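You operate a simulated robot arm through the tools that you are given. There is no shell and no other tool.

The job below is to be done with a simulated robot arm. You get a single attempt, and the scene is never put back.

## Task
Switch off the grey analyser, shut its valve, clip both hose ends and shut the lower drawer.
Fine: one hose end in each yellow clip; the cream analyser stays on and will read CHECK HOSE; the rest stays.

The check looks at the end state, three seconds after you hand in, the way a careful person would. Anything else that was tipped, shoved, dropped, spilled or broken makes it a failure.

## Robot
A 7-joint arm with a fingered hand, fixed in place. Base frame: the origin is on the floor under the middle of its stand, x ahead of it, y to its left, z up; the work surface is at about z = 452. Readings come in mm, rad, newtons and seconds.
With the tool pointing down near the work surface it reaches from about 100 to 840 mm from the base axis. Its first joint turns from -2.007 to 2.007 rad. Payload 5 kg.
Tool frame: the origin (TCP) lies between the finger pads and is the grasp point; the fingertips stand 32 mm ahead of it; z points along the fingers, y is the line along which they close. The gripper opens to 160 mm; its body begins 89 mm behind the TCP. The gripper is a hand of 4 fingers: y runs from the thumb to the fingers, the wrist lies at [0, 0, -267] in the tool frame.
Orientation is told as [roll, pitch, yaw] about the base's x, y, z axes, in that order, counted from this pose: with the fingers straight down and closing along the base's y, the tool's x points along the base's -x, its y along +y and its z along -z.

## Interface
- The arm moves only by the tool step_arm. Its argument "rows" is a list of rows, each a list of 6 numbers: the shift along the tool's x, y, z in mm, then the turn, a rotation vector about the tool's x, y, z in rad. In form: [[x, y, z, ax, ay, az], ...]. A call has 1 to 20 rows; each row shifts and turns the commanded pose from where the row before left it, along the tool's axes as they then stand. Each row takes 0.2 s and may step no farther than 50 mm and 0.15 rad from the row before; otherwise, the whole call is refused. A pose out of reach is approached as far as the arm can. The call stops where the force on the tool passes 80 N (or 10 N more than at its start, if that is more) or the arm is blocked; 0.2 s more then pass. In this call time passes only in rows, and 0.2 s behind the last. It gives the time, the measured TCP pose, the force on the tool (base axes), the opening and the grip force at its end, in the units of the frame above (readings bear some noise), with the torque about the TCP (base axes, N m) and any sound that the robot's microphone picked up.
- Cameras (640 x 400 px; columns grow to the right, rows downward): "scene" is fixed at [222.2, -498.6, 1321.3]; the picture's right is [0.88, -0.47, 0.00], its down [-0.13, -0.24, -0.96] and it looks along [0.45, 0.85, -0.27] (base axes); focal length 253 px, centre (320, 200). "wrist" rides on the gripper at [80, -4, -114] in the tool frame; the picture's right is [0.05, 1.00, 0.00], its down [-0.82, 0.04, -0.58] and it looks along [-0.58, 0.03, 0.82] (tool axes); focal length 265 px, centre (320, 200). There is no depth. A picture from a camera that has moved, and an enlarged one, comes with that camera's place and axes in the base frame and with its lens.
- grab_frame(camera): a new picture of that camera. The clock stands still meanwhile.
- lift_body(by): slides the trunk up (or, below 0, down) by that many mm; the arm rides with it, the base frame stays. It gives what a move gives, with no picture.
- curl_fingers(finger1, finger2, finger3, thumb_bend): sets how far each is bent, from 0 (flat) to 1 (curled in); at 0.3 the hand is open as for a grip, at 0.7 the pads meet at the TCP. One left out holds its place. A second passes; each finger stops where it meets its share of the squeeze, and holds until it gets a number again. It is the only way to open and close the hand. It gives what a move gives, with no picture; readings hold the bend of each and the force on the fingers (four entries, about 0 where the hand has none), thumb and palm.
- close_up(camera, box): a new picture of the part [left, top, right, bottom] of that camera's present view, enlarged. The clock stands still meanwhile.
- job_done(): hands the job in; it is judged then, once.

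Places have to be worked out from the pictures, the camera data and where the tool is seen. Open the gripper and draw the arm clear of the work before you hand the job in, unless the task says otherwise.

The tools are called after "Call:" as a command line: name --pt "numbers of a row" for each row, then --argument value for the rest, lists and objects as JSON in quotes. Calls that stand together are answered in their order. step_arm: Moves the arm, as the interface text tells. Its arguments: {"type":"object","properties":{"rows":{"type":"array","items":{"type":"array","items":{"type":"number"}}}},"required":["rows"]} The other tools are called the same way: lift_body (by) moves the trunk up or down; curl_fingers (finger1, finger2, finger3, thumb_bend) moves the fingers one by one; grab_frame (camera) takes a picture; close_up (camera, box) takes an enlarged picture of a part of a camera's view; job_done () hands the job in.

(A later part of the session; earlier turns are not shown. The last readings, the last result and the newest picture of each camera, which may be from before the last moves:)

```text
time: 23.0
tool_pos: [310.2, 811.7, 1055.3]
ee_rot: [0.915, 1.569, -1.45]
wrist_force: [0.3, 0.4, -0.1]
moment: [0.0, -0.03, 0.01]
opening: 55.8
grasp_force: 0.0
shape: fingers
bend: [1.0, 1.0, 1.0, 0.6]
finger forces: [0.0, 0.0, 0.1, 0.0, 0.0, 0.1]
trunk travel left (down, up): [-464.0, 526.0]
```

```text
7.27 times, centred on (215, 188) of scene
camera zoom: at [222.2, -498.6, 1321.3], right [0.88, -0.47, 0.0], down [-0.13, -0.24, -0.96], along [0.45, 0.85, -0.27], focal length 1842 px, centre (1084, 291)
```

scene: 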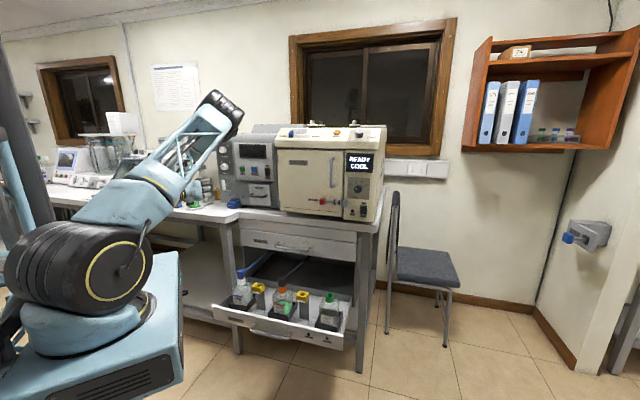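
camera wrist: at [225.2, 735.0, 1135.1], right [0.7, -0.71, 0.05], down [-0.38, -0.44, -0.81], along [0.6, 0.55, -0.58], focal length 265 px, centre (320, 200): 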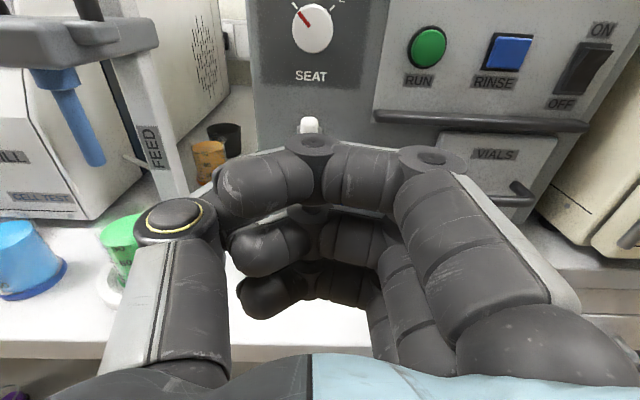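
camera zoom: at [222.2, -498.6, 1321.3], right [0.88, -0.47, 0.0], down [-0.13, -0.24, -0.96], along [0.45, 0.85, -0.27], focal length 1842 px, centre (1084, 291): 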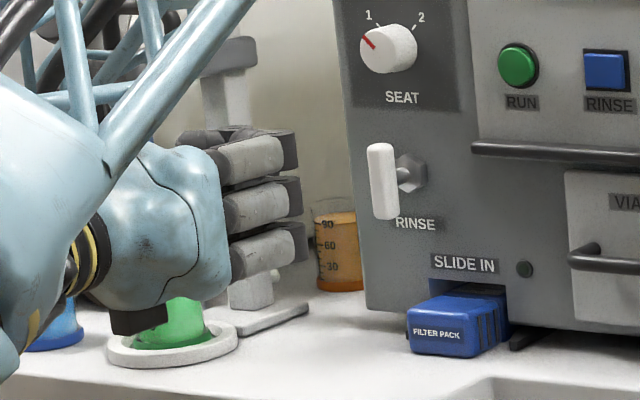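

From the close view, the pivot is at about e1 = -371.5, z = 1033 and the lever's bar at e2 of about 905–919. I'll move 8 mm further left for clearance, then go in so the thumb tip sits just left of the lever's upper half.

Call:
step_arm --pt "0 -8 0 0 0 0" --pt "0 0 20 0 0 0" --pt "0 0 20 0 0 0" --pt "0 0 20 0 0 0" --pt "0 0 15 0 0 0"

Call:
grab_frame --camera "wrist"

Call:
close_up --camera "scene" --box '[185, 160, 265, 215]'

```text
time: 24.2
tool_pos: [359.9, 870.5, 1055.7]
ee_rot: [0.875, 1.569, -1.491]
wrist_force: [0.2, -1.1, 0.3]
moment: [-0.02, 0.01, 0.04]
opening: 55.4
grasp_force: 0.1
shape: fingers
bend: [1.0, 1.0, 1.0, 0.6]
finger forces: [0.1, 0.0, 0.1, 0.1, 0.0, 0.0]
trunk travel left (down, up): [-464.0, 526.0]
```

```text
taken
camera wrist: at [274.9, 792.7, 1134.9], right [0.7, -0.71, 0.05], down [-0.38, -0.44, -0.81], along [0.6, 0.55, -0.58], focal length 265 px, centre (320, 200)
```

wrist: 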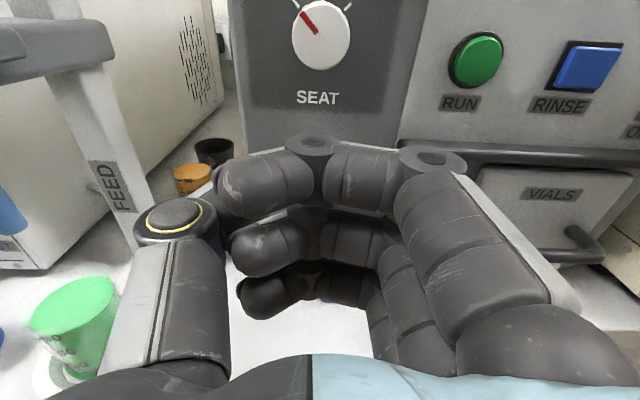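

```text
7.27 times, centred on (225, 188) of scene
camera zoom: at [222.2, -498.6, 1321.3], right [0.88, -0.47, 0.0], down [-0.13, -0.24, -0.96], along [0.45, 0.85, -0.27], focal length 1842 px, centre (1011, 291)
```

zoom: 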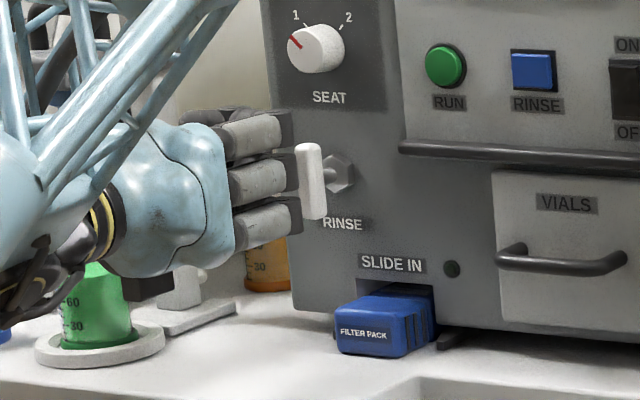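

Clear so far: the lever is still just ahead of the hand. I'll go another 24 mm forward in small steps, watching for any contact.

Call:
step_arm --pt "0 0 6 0 0 0" --pt "0 0 6 0 0 0" --pt "0 0 6 0 0 0" --pt "0 0 6 0 0 0"

Call:
close_up --camera "scene" --box '[185, 160, 265, 215]'

Call:
close_up --camera "wrist" --box '[180, 80, 400, 300]'

```text
time: 25.2
tool_pos: [377.0, 885.8, 1055.6]
ee_rot: [0.98, 1.569, -1.385]
wrist_force: [-0.1, 0.6, 0.2]
moment: [0.05, 0.03, 0.0]
opening: 55.5
grasp_force: 0.0
shape: fingers
bend: [1.0, 1.0, 1.0, 0.6]
finger forces: [0.1, 0.0, 0.1, 0.0, 0.0, 0.0]
trunk travel left (down, up): [-464.0, 526.0]
```

```text
7.27 times, centred on (225, 188) of scene
camera zoom: at [222.2, -498.6, 1321.3], right [0.88, -0.47, 0.0], down [-0.13, -0.24, -0.96], along [0.45, 0.85, -0.27], focal length 1842 px, centre (1011, 291)
```

zoom: 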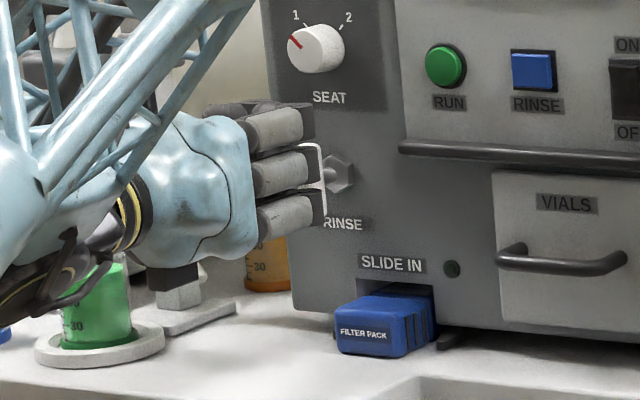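

```text
1.82 times, centred on (290, 190) of wrist
camera zoom: at [291.1, 808.8, 1135.6], right [0.7, -0.71, 0.05], down [-0.38, -0.44, -0.82], along [0.6, 0.55, -0.58], focal length 483 px, centre (374, 218)
```

zoom: 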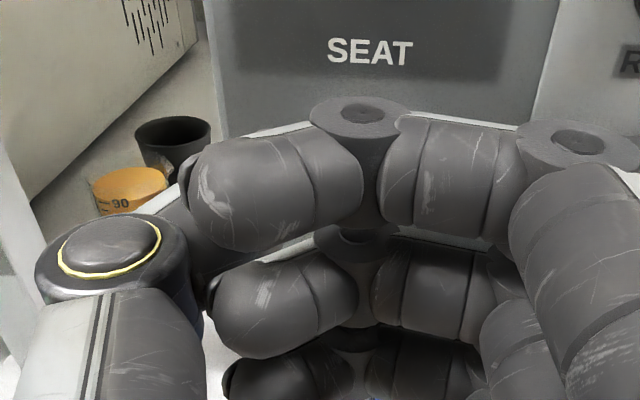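

There's no contact, and the thumb is beside the lever. I'll start pushing the upper end to the right along its arc, first to about 30°.

Call:
step_arm --pt "0 5 0 0 0 0" --pt "0 4 0 0 0 0" --pt "3.4 5.7 0 0 0 0" --pt "1.9 6.4 0 0 0 0"

Call:
close_up --camera "scene" --box '[185, 160, 265, 215]'

```text
time: 26.2
tool_pos: [388.0, 869.4, 1060.5]
ee_rot: [1.167, 1.57, -1.196]
wrist_force: [-0.2, -0.5, -0.1]
moment: [0.01, 0.02, 0.02]
opening: 55.4
grasp_force: 0.3
shape: fingers
bend: [1.0, 1.0, 1.0, 0.6]
finger forces: [0.0, 0.0, 0.0, 0.0, 0.5, 0.0]
trunk travel left (down, up): [-464.0, 526.0]
```

```text
7.27 times, centred on (225, 188) of scene
camera zoom: at [222.2, -498.6, 1321.3], right [0.88, -0.47, 0.0], down [-0.13, -0.24, -0.96], along [0.45, 0.85, -0.27], focal length 1842 px, centre (1011, 291)
```

zoom: 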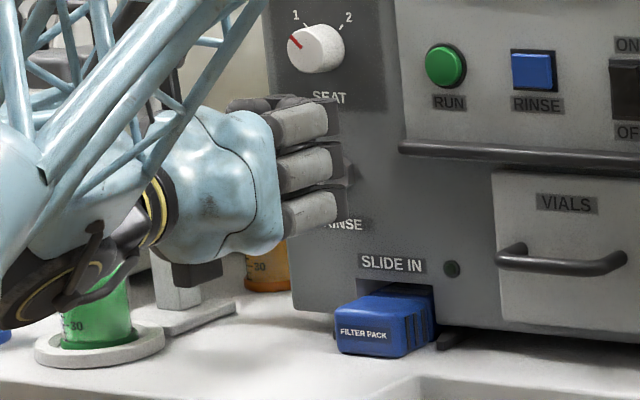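

The thumb registers a slight contact, as expected for a freely turning lever. I'll carry on along the arc to 90°.

Call:
step_arm --pt "0.1 6.7 0 0 0 0" --pt "-1.5 6.5 0 0 0 0" --pt "-3.2 5.9 0 0 0 0" --pt "-4.7 4.8 0 0 0 0"

Call:
close_up --camera "scene" --box '[195, 160, 275, 215]'

Call:
grab_frame --camera "wrist"

```text
time: 27.2
tool_pos: [408.2, 853.2, 1050.8]
ee_rot: [0.918, 1.569, -1.449]
wrist_force: [-0.2, 0.6, 0.4]
moment: [0.03, -0.01, 0.02]
opening: 55.6
grasp_force: 0.4
shape: fingers
bend: [1.0, 1.0, 1.0, 0.6]
finger forces: [0.0, 0.0, 0.0, 0.0, 0.5, 0.0]
trunk travel left (down, up): [-464.0, 526.0]
```

```text
7.27 times, centred on (235, 188) of scene
camera zoom: at [222.2, -498.6, 1321.3], right [0.88, -0.47, 0.0], down [-0.13, -0.24, -0.96], along [0.45, 0.85, -0.27], focal length 1842 px, centre (938, 291)
```

zoom: 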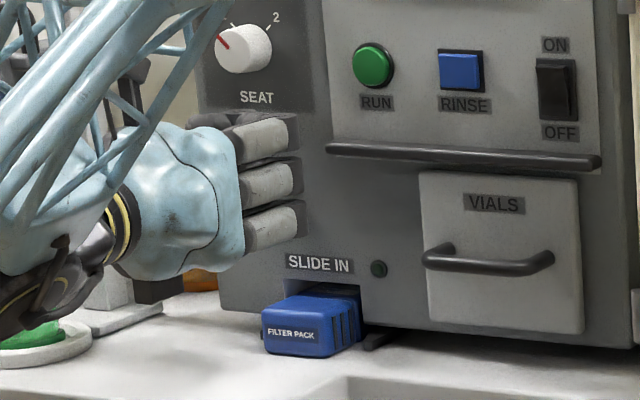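

```text
taken
camera wrist: at [323.1, 775.7, 1130.9], right [0.7, -0.71, 0.05], down [-0.38, -0.44, -0.81], along [0.6, 0.55, -0.58], focal length 265 px, centre (320, 200)
```

wrist: 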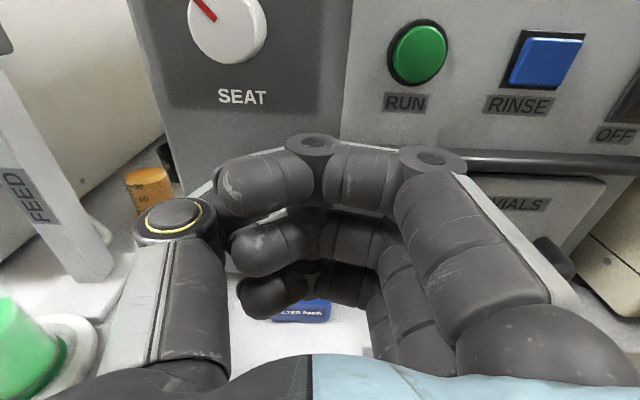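

The thumb contact continues. I'll push the end down a few mm more to reach the stop, watching the force.

Call:
step_arm --pt "-2 1 0 0 0 0" --pt "-2 0 0 0 0 0"

```text
time: 27.8
tool_pos: [408.6, 852.5, 1048.2]
ee_rot: [2.866, 1.57, 0.5]
wrist_force: [0.1, 0.2, 7.2]
moment: [0.25, 0.05, -0.04]
opening: 55.4
grasp_force: 3.0
shape: fingers
bend: [1.0, 1.0, 1.0, 0.6]
finger forces: [0.1, 0.1, 0.1, 0.1, 6.0, 0.1]
trunk travel left (down, up): [-464.0, 526.0]
```

Force jumped to about 7 N upward, so the lever has met its stop. I'll ease off upward and draw straight back to look.

Call:
step_arm --pt "5 0 0 0 0 0" --pt "0 0 -10 0 0 0" --pt "0 0 -20 0 0 0" --pt "0 0 -30 0 0 0" --pt "0 0 -40 0 0 0" --pt "0 0 -30 0 0 0"

Call:
close_up --camera "scene" --box '[185, 160, 265, 215]'

Call:
grab_frame --camera "wrist"

```text
time: 29.2
tool_pos: [313.8, 761.0, 1053.3]
ee_rot: [1.037, 1.569, -1.325]
wrist_force: [0.8, 0.2, 0.1]
moment: [0.01, -0.02, 0.01]
opening: 55.5
grasp_force: 0.1
shape: fingers
bend: [1.0, 1.0, 1.0, 0.6]
finger forces: [0.0, 0.0, 0.0, 0.0, 0.0, 0.1]
trunk travel left (down, up): [-464.0, 526.0]
```

```text
7.27 times, centred on (225, 188) of scene
camera zoom: at [222.2, -498.6, 1321.3], right [0.88, -0.47, 0.0], down [-0.13, -0.24, -0.96], along [0.45, 0.85, -0.27], focal length 1842 px, centre (1011, 291)
```

zoom: 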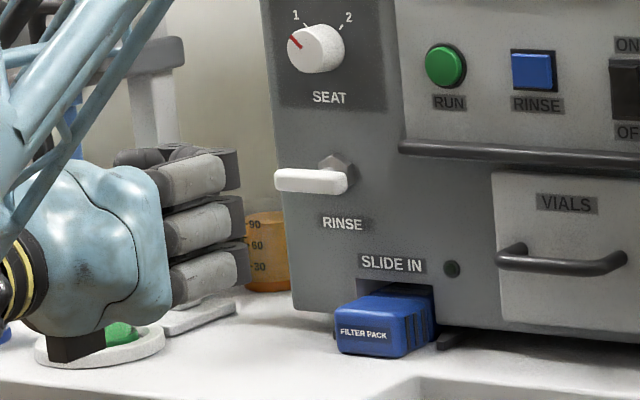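

```text
taken
camera wrist: at [228.5, 685.2, 1131.8], right [0.7, -0.71, 0.05], down [-0.38, -0.44, -0.81], along [0.6, 0.55, -0.58], focal length 265 px, centre (320, 200)
```

wrist: 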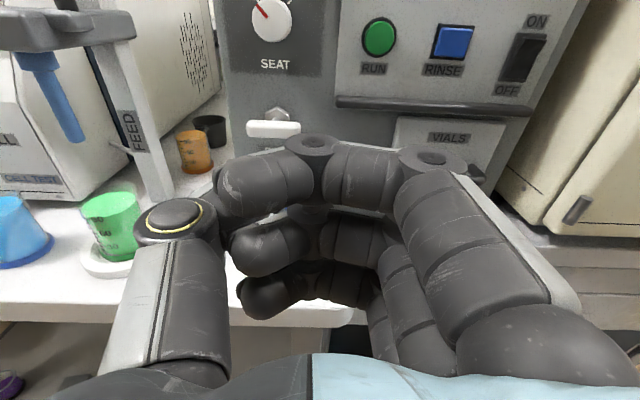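

The lever is now horizontal, a quarter turn across, so the valve is shut. Next I'll move the hand to open space (back, up and to the right), and roll it back by 180° so the camera will end up on the robot's side once the fingers point down.

Call:
step_arm --pt "15 30 -20 0 0 0" --pt "15 30 -20 0 0 0" --pt "15 30 -20 0 0 0" --pt "15 30 -20 0 0 0" --pt "0 30 -20 0 0 0"

Call:
step_arm --pt "0 0 0 0 0 -0.1428" --pt "0 0 0 0 0 -0.1428" --pt "0 0 0 0 0 -0.1428" --pt "0 0 0 0 0 -0.1428" --pt "0 0 0 0 0 -0.1428" --pt "0 0 0 0 0 -0.1428" --pt "0 0 0 0 0 -0.1428" --pt "0 0 0 0 0 -0.1428" --pt "0 0 0 0 0 -0.1428" --pt "0 0 0 0 0 -0.1428" --pt "0 0 0 0 0 -0.1428"

Call:
step_arm --pt "0 0 0 0 0 -0.1428" --pt "0 0 0 0 0 -0.1428" --pt "0 0 0 0 0 -0.1428" --pt "0 0 0 0 0 -0.1428" --pt "0 0 0 0 0 -0.1428" --pt "0 0 0 0 0 -0.1428" --pt "0 0 0 0 0 -0.1428" --pt "0 0 0 0 0 -0.1428" --pt "0 0 0 0 0 -0.1428" --pt "0 0 0 0 0 -0.1428" --pt "0 0 0 0 0 -0.1428"

Call:
grab_frame --camera "scene"

```text
time: 30.4
tool_pos: [349.6, 585.1, 1113.1]
ee_rot: [1.18, 1.571, -1.184]
wrist_force: [0.6, 0.0, -1.2]
moment: [-0.04, -0.01, -0.02]
opening: 55.3
grasp_force: 0.1
shape: fingers
bend: [1.0, 1.0, 1.0, 0.6]
finger forces: [0.0, 0.0, 0.1, 0.0, 0.1, 0.0]
trunk travel left (down, up): [-464.0, 526.0]
```

```text
time: 32.8
tool_pos: [349.2, 584.3, 1112.0]
ee_rot: [1.57, -0.002, -0.796]
wrist_force: [-0.6, -0.3, 0.6]
moment: [-0.02, -0.01, -0.01]
opening: 55.7
grasp_force: 0.0
shape: fingers
bend: [1.0, 1.0, 1.0, 0.6]
finger forces: [0.0, 0.0, 0.1, 0.1, 0.0, 0.1]
trunk travel left (down, up): [-464.0, 526.0]
```

```text
time: 35.2
tool_pos: [348.3, 583.0, 1113.9]
ee_rot: [-1.317, -1.569, 2.095]
wrist_force: [0.3, 0.1, 0.5]
moment: [0.0, 0.02, -0.02]
opening: 55.5
grasp_force: 0.1
shape: fingers
bend: [1.0, 1.0, 1.0, 0.6]
finger forces: [0.0, 0.1, 0.1, 0.0, 0.1, 0.1]
trunk travel left (down, up): [-464.0, 526.0]
```

```text
taken
```

scene: 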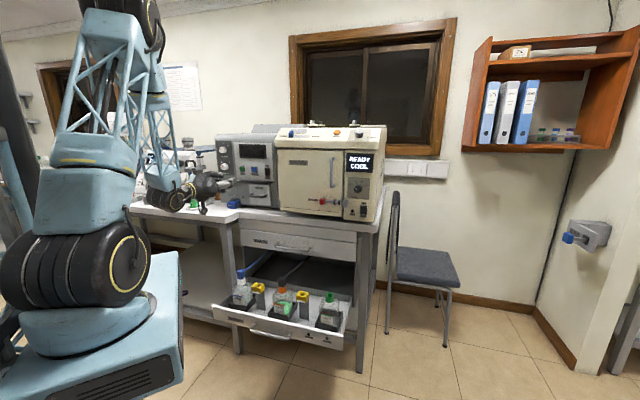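

The hand is back in the camera-below roll. Now I'll tilt it down about the TCP in this open spot.

Call:
step_arm --pt "0 0 0 0 0.1428 0" --pt "0 0 0 0 0.1428 0" --pt "0 0 0 0 0.1428 0" --pt "0 0 0 0 0.1428 0" --pt "0 0 0 0 0.1428 0" --pt "0 0 0 0 0.1428 0" --pt "0 0 0 0 0.1428 0" --pt "0 0 0 0 0.1428 0" --pt "0 0 0 0 0.1428 0" --pt "0 0 0 0 0.1428 0" --pt "0 0 0 0 0.1428 0"

Call:
grab_frame --camera "scene"

Call:
grab_frame --camera "wrist"

```text
time: 37.6
tool_pos: [348.2, 584.6, 1104.9]
ee_rot: [-0.014, -0.785, 0.789]
wrist_force: [0.0, -0.3, 0.1]
moment: [-0.01, 0.0, -0.02]
opening: 55.7
grasp_force: 0.1
shape: fingers
bend: [1.0, 1.0, 1.0, 0.6]
finger forces: [0.1, 0.0, 0.0, 0.0, 0.1, 0.0]
out of reach, approached as far as the arm can: row 6, 7, 8, 9, 10, 11
trunk travel left (down, up): [-464.0, 526.0]
```

```text
taken
```

scene: 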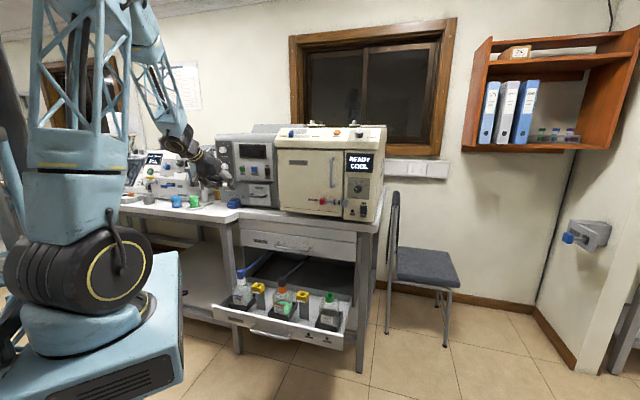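

```text
taken
camera wrist: at [252.8, 486.3, 1128.4], right [-0.73, 0.69, -0.05], down [0.08, 0.16, 0.98], along [0.68, 0.71, -0.17], focal length 265 px, centre (320, 200)
```

wrist: 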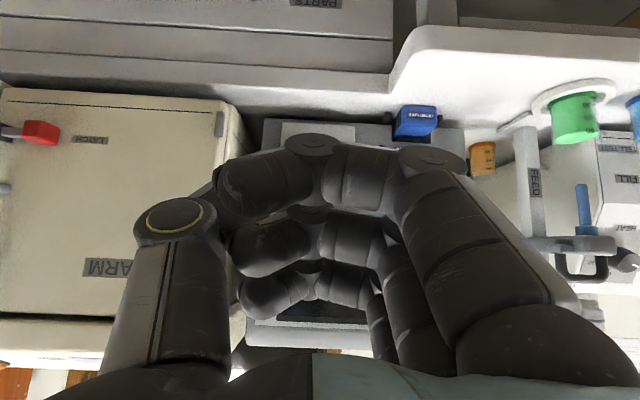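

The tilt stopped at 45° because the wrist would be too high and too far out. I'll retract toward the robot and see where the commanded pose stands.

Call:
step_arm --pt "40 0 0 0 0 0" --pt "40 0 0 0 0 0"

```text
time: 38.2
tool_pos: [309.0, 543.8, 1048.9]
ee_rot: [-0.016, -0.788, 0.788]
wrist_force: [-0.7, 0.3, 0.3]
moment: [0.04, 0.02, -0.01]
opening: 55.6
grasp_force: 0.0
shape: fingers
bend: [1.0, 1.0, 1.0, 0.6]
finger forces: [0.1, 0.1, 0.0, 0.0, 0.1, 0.1]
trunk travel left (down, up): [-464.0, 526.0]
```

The commanded pose follows the real one, now back and down by 57 mm each. I'll continue the tilt to vertical.

Call:
step_arm --pt "0 0 0 0 0.131 0" --pt "0 0 0 0 0.131 0" --pt "0 0 0 0 0.131 0" --pt "0 0 0 0 0.131 0" --pt "0 0 0 0 0.131 0" --pt "0 0 0 0 0.131 0"

Call:
grab_frame --camera "scene"

Call:
grab_frame --camera "wrist"

```text
time: 39.6
tool_pos: [310.0, 545.2, 1047.7]
ee_rot: [-0.016, -0.655, 0.786]
wrist_force: [-0.6, 0.2, -0.2]
moment: [0.0, 0.01, 0.02]
opening: 55.4
grasp_force: 0.1
shape: fingers
bend: [1.0, 1.0, 1.0, 0.6]
finger forces: [0.0, 0.0, 0.1, 0.0, 0.0, 0.0]
out of reach, approached as far as the arm can: row 2, 3, 4, 5, 6
trunk travel left (down, up): [-464.0, 526.0]
```

```text
taken
```

scene: 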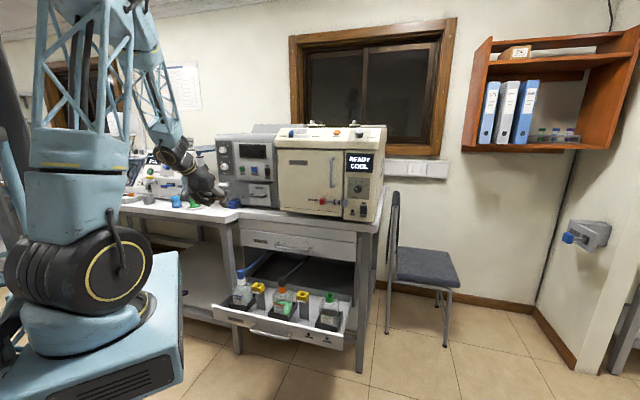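

```text
taken
camera wrist: at [215.6, 448.2, 1088.5], right [-0.73, 0.68, -0.04], down [0.17, 0.24, 0.95], along [0.66, 0.69, -0.3], focal length 265 px, centre (320, 200)
```

wrist: 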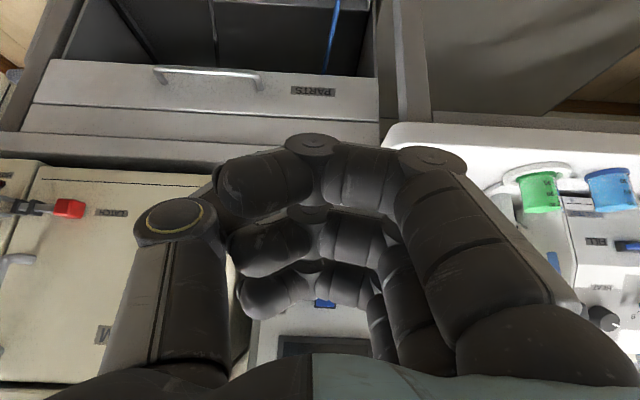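

Only a little more tilt was allowed, so some joint limit is reached in this corner. I'll move sideways toward where the tool-down pose worked at the start (about e1 = +77), staying in open space.

Call:
step_arm --pt "0 -42 0 0 0 0" --pt "0 -42 0 0 0 0" --pt "0 -42 0 0 0 0" --pt "0 -42 0 0 0 0" --pt "0 -42 0 0 0 0" --pt "0 -42 0 0 0 0"

Call:
step_arm --pt "0 0 0 0 0.13 0" --pt "0 0 0 0 0.13 0" --pt "0 0 0 0 0.13 0" --pt "0 0 0 0 0.13 0" --pt "0 0 0 0 0.13 0"

Call:
grab_frame --camera "scene"

```text
time: 41.2
tool_pos: [375.1, 461.8, 1051.2]
ee_rot: [-0.014, -0.652, 1.048]
wrist_force: [0.0, -0.5, 0.9]
moment: [0.01, 0.01, 0.02]
opening: 55.6
grasp_force: 0.0
shape: fingers
bend: [1.0, 1.0, 1.0, 0.6]
finger forces: [0.0, 0.0, 0.1, 0.0, 0.0, 0.0]
trunk travel left (down, up): [-464.0, 526.0]
stopped in row 6: the arm was blocked; the commanded pose is now the measured one
```

```text
time: 42.4
tool_pos: [372.8, 469.0, 1042.3]
ee_rot: [0.009, -0.084, 1.052]
wrist_force: [-0.7, 0.4, -0.3]
moment: [-0.08, -0.08, -0.03]
opening: 55.5
grasp_force: 0.1
shape: fingers
bend: [1.0, 1.0, 1.0, 0.6]
finger forces: [0.1, 0.0, 0.0, 0.0, 0.1, 0.0]
out of reach, approached as far as the arm can: row 1
trunk travel left (down, up): [-464.0, 526.0]
```

```text
taken
```

scene: 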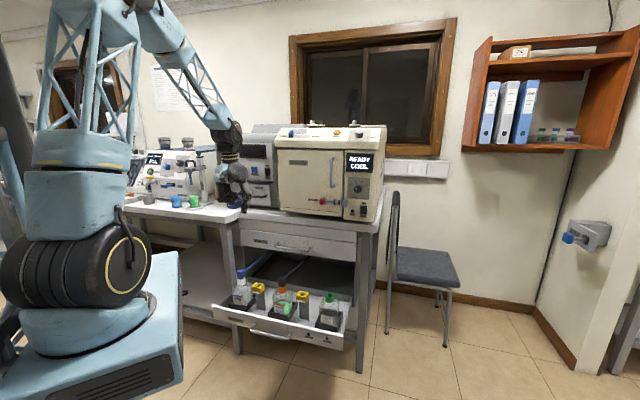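

The tool is now almost vertical, though the yaw drifted to 1.05. I'll straighten the tilt and bring the yaw back to 0.777.

Call:
step_arm --pt "0 0 0 0 0.084 0" --pt "0 0 0 0 0 0.1375" --pt "0 0 0 0 0 0.1375"

Call:
grab_frame --camera "scene"

Call:
grab_frame --camera "wrist"

```text
time: 43.2
tool_pos: [371.2, 468.2, 1042.7]
ee_rot: [0.009, -0.001, 0.775]
wrist_force: [-0.7, -0.9, 0.9]
moment: [0.02, 0.01, 0.01]
opening: 55.3
grasp_force: 0.1
shape: fingers
bend: [1.0, 1.0, 1.0, 0.6]
finger forces: [0.1, 0.0, 0.0, 0.0, 0.1, 0.0]
trunk travel left (down, up): [-464.0, 526.0]
```

```text
taken
```

scene: 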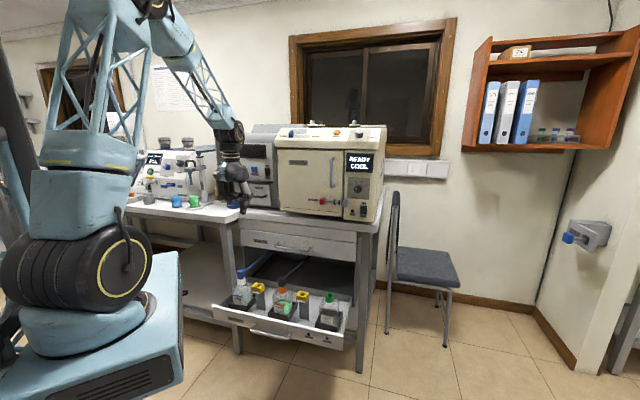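

```text
taken
camera wrist: at [317.9, 407.8, 1155.3], right [-0.74, 0.68, 0.01], down [0.56, 0.6, 0.58], along [0.38, 0.43, -0.82], focal length 265 px, centre (320, 200)
```

wrist: 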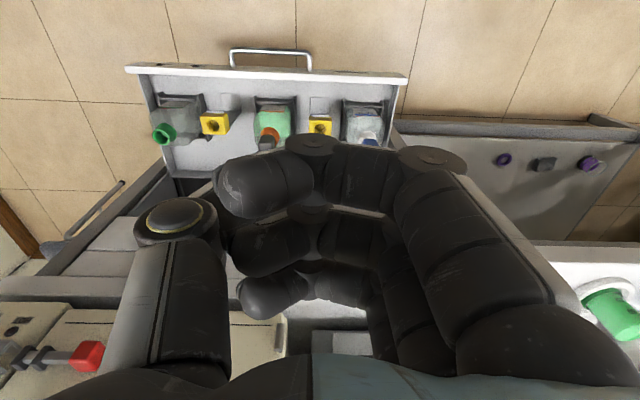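

The hand is vertical and aligned. I'll half-open it, then move over the blue hose end at (399, 662) while staying high.

Call:
curl_fingers --finger1 0.42 --finger2 0.42 --finger3 0.42 --thumb_bend 0.42

Call:
step_arm --pt "-31 24 0 0 0 0" --pt "-31 24 0 0 0 0" --pt "-31 24 0 0 0 0" --pt "-31 24 0 0 0 0" --pt "-31 23 0 0 0 0"

Call:
grab_frame --camera "wrist"

Call:
grab_frame --camera "scene"

```text
time: 44.2
tool_pos: [372.7, 467.6, 1041.9]
ee_rot: [0.012, 0.001, 0.777]
wrist_force: [-0.3, -0.3, 0.3]
moment: [0.01, -0.03, -0.01]
opening: 122.4
grasp_force: 0.0
shape: fingers
bend: [0.42, 0.42, 0.42, 0.42]
finger forces: [0.0, 0.0, 0.0, 0.0, 0.0, 0.1]
trunk travel left (down, up): [-464.0, 526.0]
```

```text
time: 45.4
tool_pos: [401.1, 663.2, 1041.5]
ee_rot: [0.013, 0.001, 0.775]
wrist_force: [0.3, 1.0, 0.2]
moment: [-0.04, 0.01, -0.01]
opening: 122.8
grasp_force: 0.0
shape: fingers
bend: [0.42, 0.42, 0.42, 0.42]
finger forces: [0.1, 0.1, 0.0, 0.0, 0.0, 0.0]
trunk travel left (down, up): [-464.0, 526.0]
```

```text
taken
camera wrist: at [347.6, 602.9, 1154.5], right [-0.74, 0.68, 0.01], down [0.56, 0.6, 0.58], along [0.38, 0.43, -0.82], focal length 265 px, centre (320, 200)
```

wrist: 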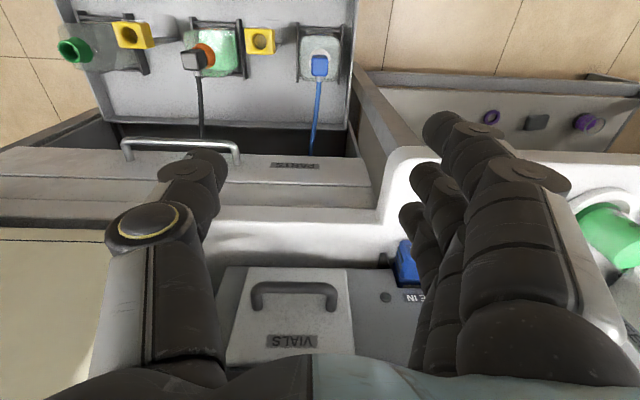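

```text
taken
```

scene: 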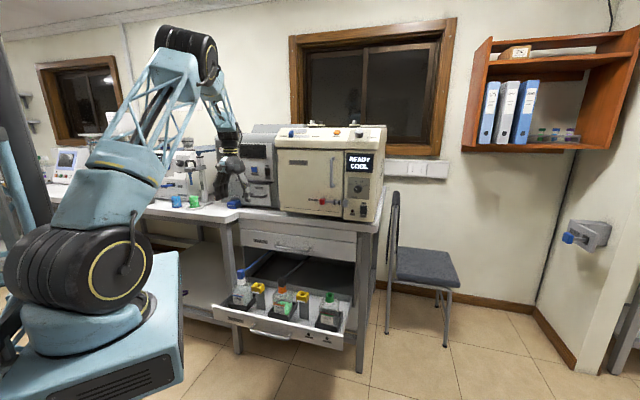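

Good view from here. I'll zoom in on the drawer to refine the blue end's and the clips' positions from this second angle.

Call:
close_up --camera "wrist" --box '[160, 0, 370, 130]'

Call:
close_up --camera "wrist" --box '[285, 20, 365, 100]'

```text
3.05 times, centred on (265, 65) of wrist
camera zoom: at [347.6, 602.9, 1154.5], right [-0.74, 0.68, 0.01], down [0.56, 0.6, 0.58], along [0.38, 0.43, -0.82], focal length 809 px, centre (488, 611)
```

zoom: 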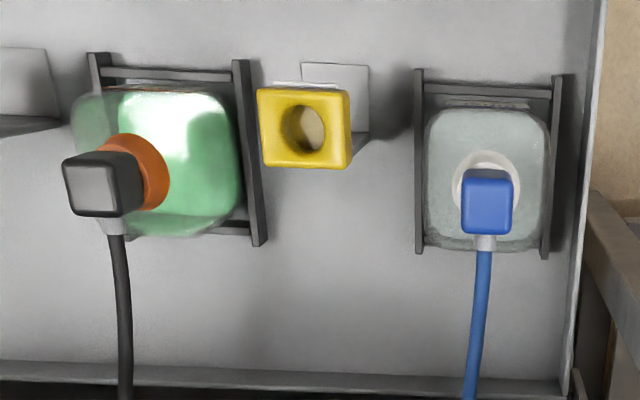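

```text
5.00 times, centred on (325, 60) of wrist
camera zoom: at [347.6, 602.9, 1154.5], right [-0.74, 0.68, 0.01], down [0.56, 0.6, 0.58], along [0.38, 0.43, -0.82], focal length 1327 px, centre (295, 900)
```

zoom: 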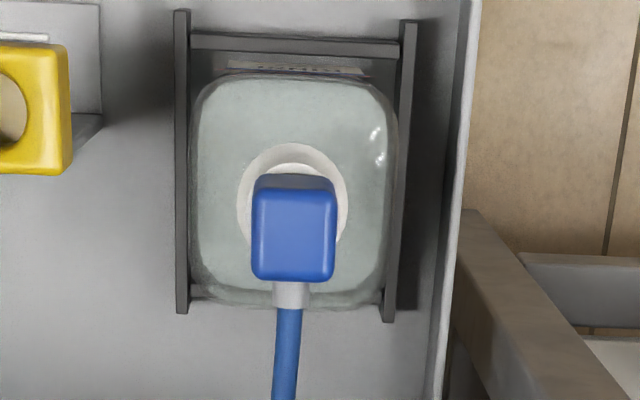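

The blue block lies almost straight below the TCP, and clip 1's hole is +110 mm right and 29 mm forward of it. The tool leans 0.013 rad, so I'll correct that, lower the trunk to about z = 720 and re-check.

Call:
step_arm --pt "0 0 0 0.013 0 0"

Call:
lift_body --by -200

Call:
grab_frame --camera "scene"

Call:
grab_frame --camera "wrist"

```text
time: 45.8
tool_pos: [400.7, 663.0, 1043.2]
ee_rot: [-0.002, -0.001, 0.778]
wrist_force: [0.1, -0.9, 0.3]
moment: [-0.01, 0.02, -0.02]
opening: 122.6
grasp_force: 0.0
shape: fingers
bend: [0.42, 0.42, 0.42, 0.42]
finger forces: [0.0, 0.0, 0.0, 0.0, 0.0, 0.0]
trunk travel left (down, up): [-464.0, 526.0]
```

```text
time: 47.9
tool_pos: [402.7, 662.2, 843.4]
ee_rot: [0.0, 0.002, 0.776]
wrist_force: [-0.2, 0.4, 0.4]
moment: [-0.04, -0.02, 0.03]
opening: 122.5
grasp_force: 0.1
shape: fingers
bend: [0.42, 0.42, 0.42, 0.42]
finger forces: [0.0, 0.0, 0.0, 0.1, 0.0, 0.1]
trunk travel left (down, up): [-264.0, 726.0]
```

```text
taken
```

scene: 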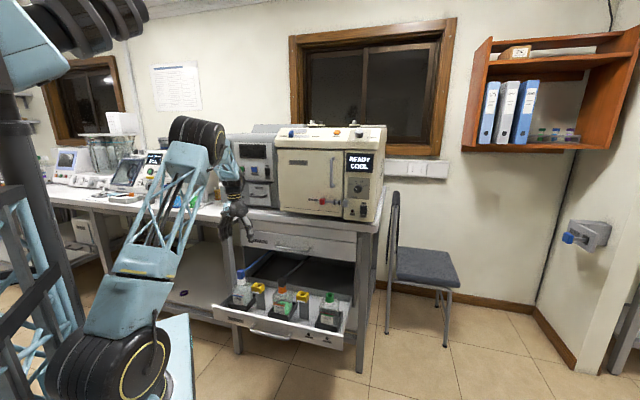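

```text
taken
camera wrist: at [345.5, 602.9, 955.9], right [-0.74, 0.68, 0.0], down [0.55, 0.6, 0.58], along [0.39, 0.42, -0.82], focal length 265 px, centre (320, 200)
```

wrist: 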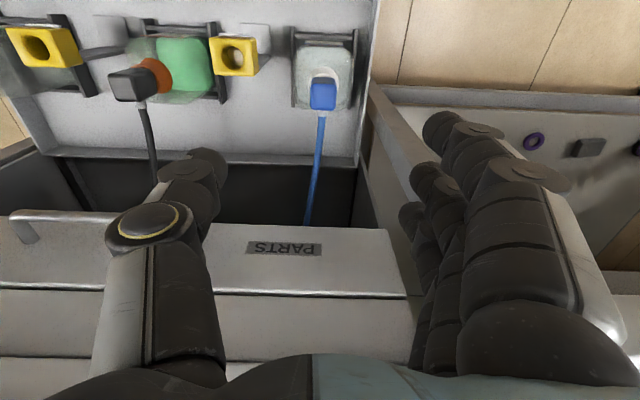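

All clear. I'll zoom in on the blue end again from this closer view.

Call:
close_up --camera "wrist" --box '[270, 20, 390, 140]'

Call:
close_up --camera "scene" --box '[200, 150, 280, 310]'

```text
3.33 times, centred on (330, 80) of wrist
camera zoom: at [345.5, 602.9, 955.9], right [-0.74, 0.68, 0.0], down [0.55, 0.6, 0.58], along [0.39, 0.42, -0.82], focal length 885 px, centre (287, 600)
```

zoom: 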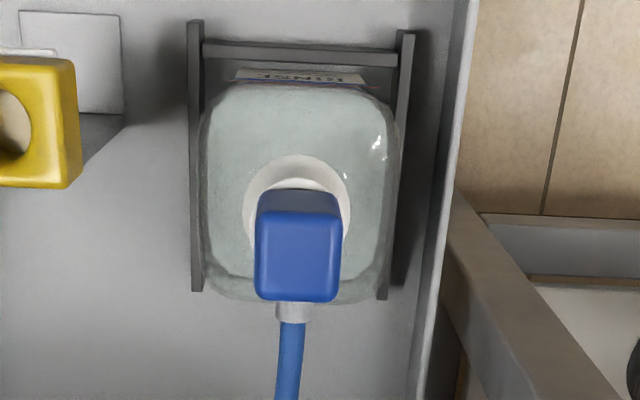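

```text
2.50 times, centred on (240, 230) of scene
camera zoom: at [222.2, -498.6, 1321.3], right [0.88, -0.47, 0.0], down [-0.13, -0.24, -0.96], along [0.45, 0.85, -0.27], focal length 633 px, centre (520, 125)
```

zoom: 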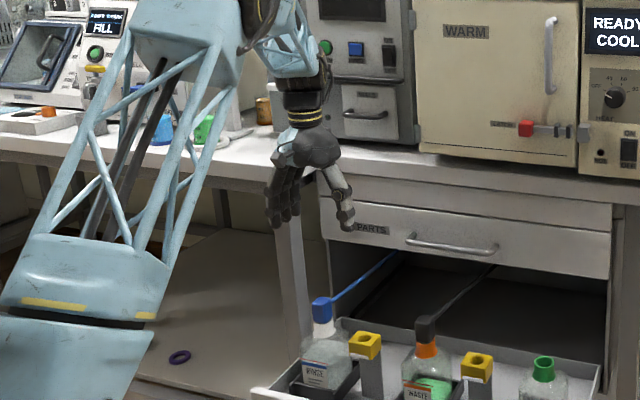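

The blue block spans z of about 613–649 at e1 = -195.7, e2 = 746. I'll correct by +4 in x and +4.7 in y in the tool frame, then lower to about z = 720 and check alignment.

Call:
step_arm --pt "4 4.7 0 0 0 0"

Call:
lift_body --by -123

Call:
grab_frame --camera "wrist"

Call:
close_up --camera "scene" --box '[200, 200, 300, 310]'

```text
time: 48.3
tool_pos: [394.7, 662.0, 842.0]
ee_rot: [-0.001, -0.001, 0.776]
wrist_force: [0.6, 0.1, 0.6]
moment: [-0.01, 0.0, 0.02]
opening: 122.6
grasp_force: 0.1
shape: fingers
bend: [0.42, 0.42, 0.42, 0.42]
finger forces: [0.0, 0.0, 0.1, 0.1, 0.0, 0.0]
trunk travel left (down, up): [-264.0, 726.0]
```

```text
time: 49.9
tool_pos: [395.1, 662.1, 719.8]
ee_rot: [-0.001, 0.001, 0.777]
wrist_force: [0.2, 0.6, 0.6]
moment: [0.02, 0.0, -0.01]
opening: 122.8
grasp_force: 0.1
shape: fingers
bend: [0.42, 0.42, 0.42, 0.42]
finger forces: [0.1, 0.1, 0.0, 0.1, 0.0, 0.0]
trunk travel left (down, up): [-141.0, 849.0]
```

```text
taken
camera wrist: at [339.1, 603.4, 833.0], right [-0.74, 0.68, 0.0], down [0.55, 0.6, 0.58], along [0.39, 0.42, -0.82], focal length 265 px, centre (320, 200)
```

wrist: 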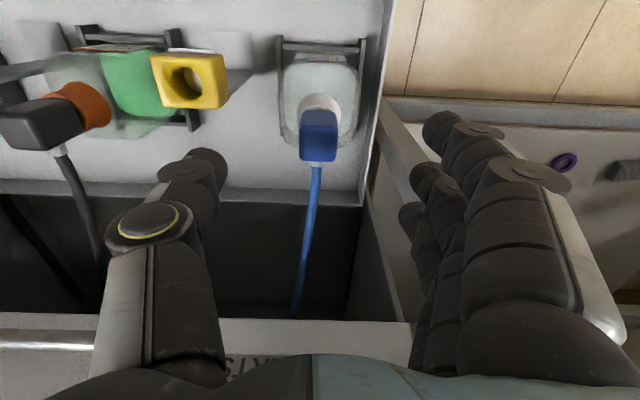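

```text
3.64 times, centred on (250, 255) of scene
camera zoom: at [222.2, -498.6, 1321.3], right [0.88, -0.47, 0.0], down [-0.13, -0.24, -0.96], along [0.45, 0.85, -0.27], focal length 921 px, centre (574, 0)
```

zoom: 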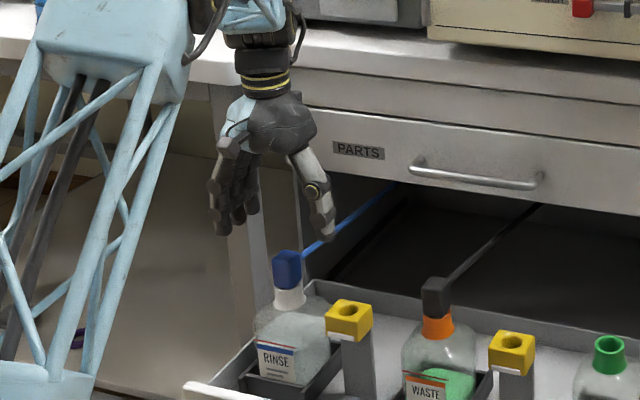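

The alignment is good: the block sits at about (0, -1) in the tool frame. I'll narrow finger 2 and the thumb a bit to stay clear of clip 1, then go down 66 mm to TCP z of about 654.

Call:
curl_fingers --finger2 0.5 --thumb_bend 0.5

Call:
step_arm --pt "0 0 15 0 0 0" --pt "0 0 15 0 0 0" --pt "0 0 15 0 0 0" --pt "0 0 12 0 0 0" --pt "0 0 9 0 0 0"

Call:
grab_frame --camera "wrist"

Call:
close_up --camera "scene" --box '[210, 220, 290, 310]'

```text
time: 50.9
tool_pos: [394.1, 661.7, 719.4]
ee_rot: [-0.002, -0.002, 0.776]
wrist_force: [0.8, -0.2, -0.3]
moment: [0.04, 0.04, -0.01]
opening: 107.4
grasp_force: 0.1
shape: fingers
bend: [0.42, 0.5, 0.42, 0.5]
finger forces: [0.0, 0.1, 0.0, 0.1, 0.1, 0.0]
trunk travel left (down, up): [-141.0, 849.0]
```

```text
time: 52.1
tool_pos: [395.0, 663.5, 653.4]
ee_rot: [-0.001, 0.001, 0.777]
wrist_force: [0.2, -0.2, -0.1]
moment: [0.02, -0.01, 0.01]
opening: 107.5
grasp_force: 0.0
shape: fingers
bend: [0.42, 0.5, 0.42, 0.5]
finger forces: [0.1, 0.0, 0.0, 0.0, 0.0, 0.0]
trunk travel left (down, up): [-141.0, 849.0]
```

```text
taken
camera wrist: at [339.3, 604.7, 765.9], right [-0.74, 0.68, 0.0], down [0.55, 0.6, 0.58], along [0.39, 0.42, -0.82], focal length 265 px, centre (320, 200)
```

wrist: 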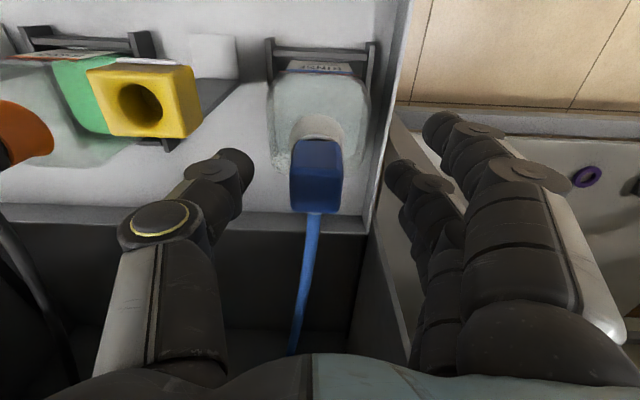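

```text
4.44 times, centred on (250, 265) of scene
camera zoom: at [222.2, -498.6, 1321.3], right [0.88, -0.47, 0.0], down [-0.13, -0.24, -0.96], along [0.45, 0.85, -0.27], focal length 1126 px, centre (631, -89)
```

zoom: 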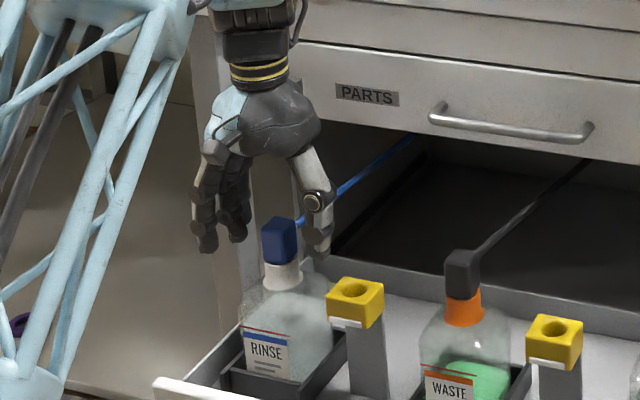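

The block centre reads about 4–5 mm toward the robot from the tool centre. I'll shift x by +4, then close finger 2 and the thumb gently on it.

Call:
step_arm --pt "4 -1.5 0 0 0 0"

Call:
curl_fingers --finger2 0.6 --thumb_bend 0.6

Call:
grab_frame --camera "wrist"

Call:
close_up --camera "scene" --box '[220, 235, 280, 295]'

```text
time: 52.5
tool_pos: [393.7, 658.4, 653.3]
ee_rot: [-0.003, -0.001, 0.777]
wrist_force: [0.6, -0.5, -0.9]
moment: [0.03, -0.01, -0.03]
opening: 107.1
grasp_force: 0.0
shape: fingers
bend: [0.42, 0.5, 0.42, 0.5]
finger forces: [0.1, 0.0, 0.1, 0.0, 0.0, 0.0]
trunk travel left (down, up): [-141.0, 849.0]
```

```text
time: 53.5
tool_pos: [392.4, 658.5, 652.8]
ee_rot: [0.0, 0.001, 0.777]
wrist_force: [0.2, 0.7, 0.0]
moment: [0.0, 0.02, -0.02]
opening: 87.6
grasp_force: 0.0
shape: fingers
bend: [0.42, 0.6, 0.42, 0.6]
finger forces: [0.0, 0.1, 0.0, 0.0, 0.1, 0.0]
trunk travel left (down, up): [-141.0, 849.0]
```

```text
taken
camera wrist: at [337.8, 600.5, 766.5], right [-0.74, 0.68, 0.0], down [0.55, 0.6, 0.58], along [0.39, 0.42, -0.82], focal length 265 px, centre (320, 200)
```

wrist: 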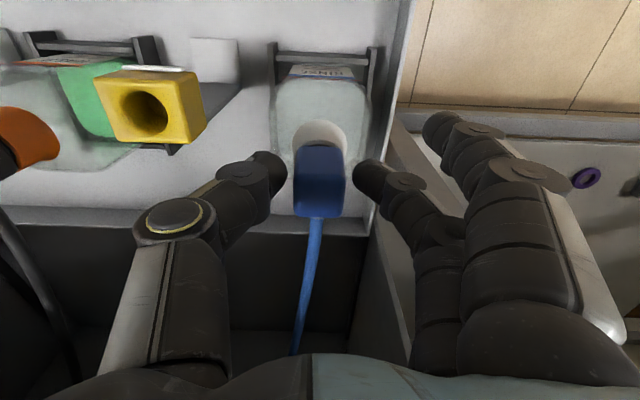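

```text
6.67 times, centred on (250, 265) of scene
camera zoom: at [222.2, -498.6, 1321.3], right [0.88, -0.47, 0.0], down [-0.13, -0.24, -0.96], along [0.45, 0.85, -0.27], focal length 1688 px, centre (787, -233)
```

zoom: 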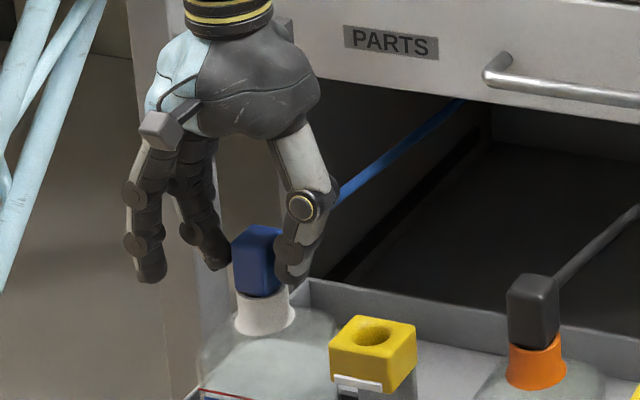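

The fingertips straddle the block near its middle height and well centred. I'll close the two of them onto it.

Call:
curl_fingers --finger2 0.72 --thumb_bend 0.72

Call:
grab_frame --camera "wrist"

Call:
close_up --camera "scene" --box '[220, 235, 280, 295]'

```text
time: 54.5
tool_pos: [393.0, 658.7, 653.5]
ee_rot: [-0.002, 0.0, 0.777]
wrist_force: [-1.4, 0.3, 0.2]
moment: [0.02, 0.0, 0.02]
opening: 77.7
grasp_force: 10.5
shape: fingers
bend: [0.42, 0.63, 0.42, 0.68]
finger forces: [0.1, 10.5, 0.0, 0.0, 10.7, 0.1]
trunk travel left (down, up): [-141.0, 849.0]
```

```text
taken
camera wrist: at [337.8, 600.5, 766.4], right [-0.74, 0.68, 0.0], down [0.55, 0.6, 0.58], along [0.39, 0.42, -0.82], focal length 265 px, centre (320, 200)
```

wrist: 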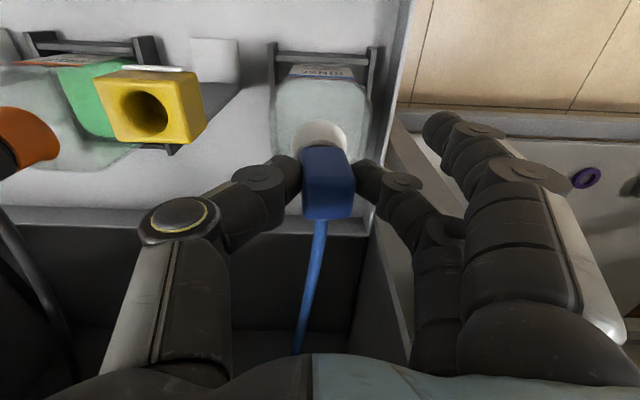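

```text
6.67 times, centred on (250, 265) of scene
camera zoom: at [222.2, -498.6, 1321.3], right [0.88, -0.47, 0.0], down [-0.13, -0.24, -0.96], along [0.45, 0.85, -0.27], focal length 1688 px, centre (787, -233)
```

zoom: 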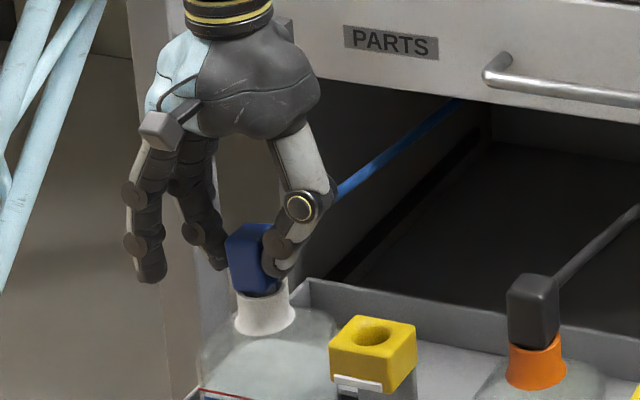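

Both fingers hold at about 10.5 N, but the thumb arrived first and nudged the block's top about 4.5 mm toward -e1, so it leans slightly. I'll bring the hand back by 4.5 mm in -y to set it upright before lifting.

Call:
step_arm --pt "0 -2.5 0 0 0 0" --pt "0 -2 0 0 0 0"

Call:
close_up --camera "wrist" --box '[240, 100, 420, 240]'

Call:
close_up --camera "scene" --box '[230, 245, 270, 285]'

```text
time: 55.1
tool_pos: [395.9, 656.0, 653.6]
ee_rot: [-0.002, 0.001, 0.776]
wrist_force: [-0.5, 1.3, 0.0]
moment: [0.06, 0.05, 0.0]
opening: 77.1
grasp_force: 10.5
shape: fingers
bend: [0.42, 0.63, 0.42, 0.68]
finger forces: [0.1, 11.0, 0.1, 0.0, 9.5, 0.1]
trunk travel left (down, up): [-141.0, 849.0]
```

```text
2.86 times, centred on (330, 170) of wrist
camera zoom: at [340.3, 596.6, 766.8], right [-0.74, 0.68, 0.0], down [0.55, 0.6, 0.58], along [0.39, 0.42, -0.82], focal length 758 px, centre (291, 286)
```

zoom: 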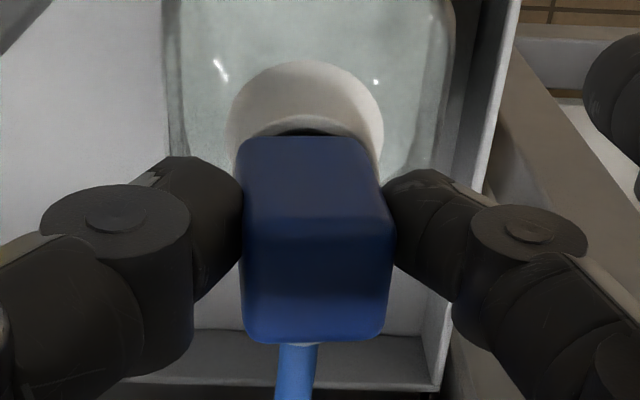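

```text
10.00 times, centred on (250, 265) of scene
camera zoom: at [222.2, -498.6, 1321.3], right [0.88, -0.47, 0.0], down [-0.13, -0.24, -0.96], along [0.45, 0.85, -0.27], focal length 2532 px, centre (1020, -450)
```

zoom: 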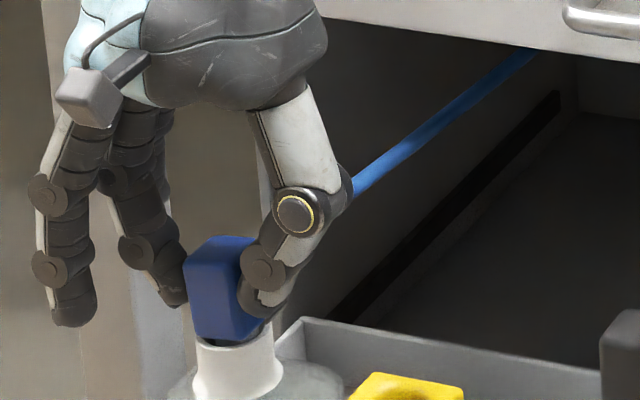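

The block now stands within about 2° of upright. I'll lift it slowly and check what hangs beneath it.

Call:
step_arm --pt "0 0 -10 0 0 0" --pt "0 0 -10 0 0 0" --pt "0 0 -10 0 0 0"

Call:
close_up --camera "scene" --box '[225, 230, 285, 290]'

```text
time: 55.9
tool_pos: [395.5, 655.4, 682.6]
ee_rot: [-0.004, 0.0, 0.775]
wrist_force: [-0.7, 0.0, -0.6]
moment: [0.05, 0.0, -0.01]
opening: 77.3
grasp_force: 10.7
shape: fingers
bend: [0.42, 0.63, 0.42, 0.68]
finger forces: [0.0, 10.6, 0.0, 0.1, 10.5, 0.0]
trunk travel left (down, up): [-141.0, 849.0]
```

```text
6.67 times, centred on (255, 260) of scene
camera zoom: at [222.2, -498.6, 1321.3], right [0.88, -0.47, 0.0], down [-0.13, -0.24, -0.96], along [0.45, 0.85, -0.27], focal length 1688 px, centre (753, -200)
```

zoom: 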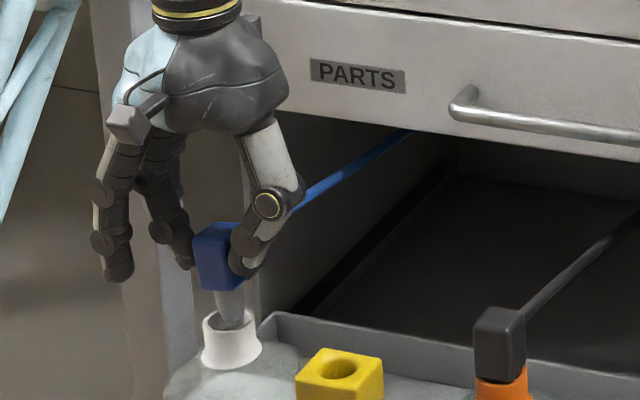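

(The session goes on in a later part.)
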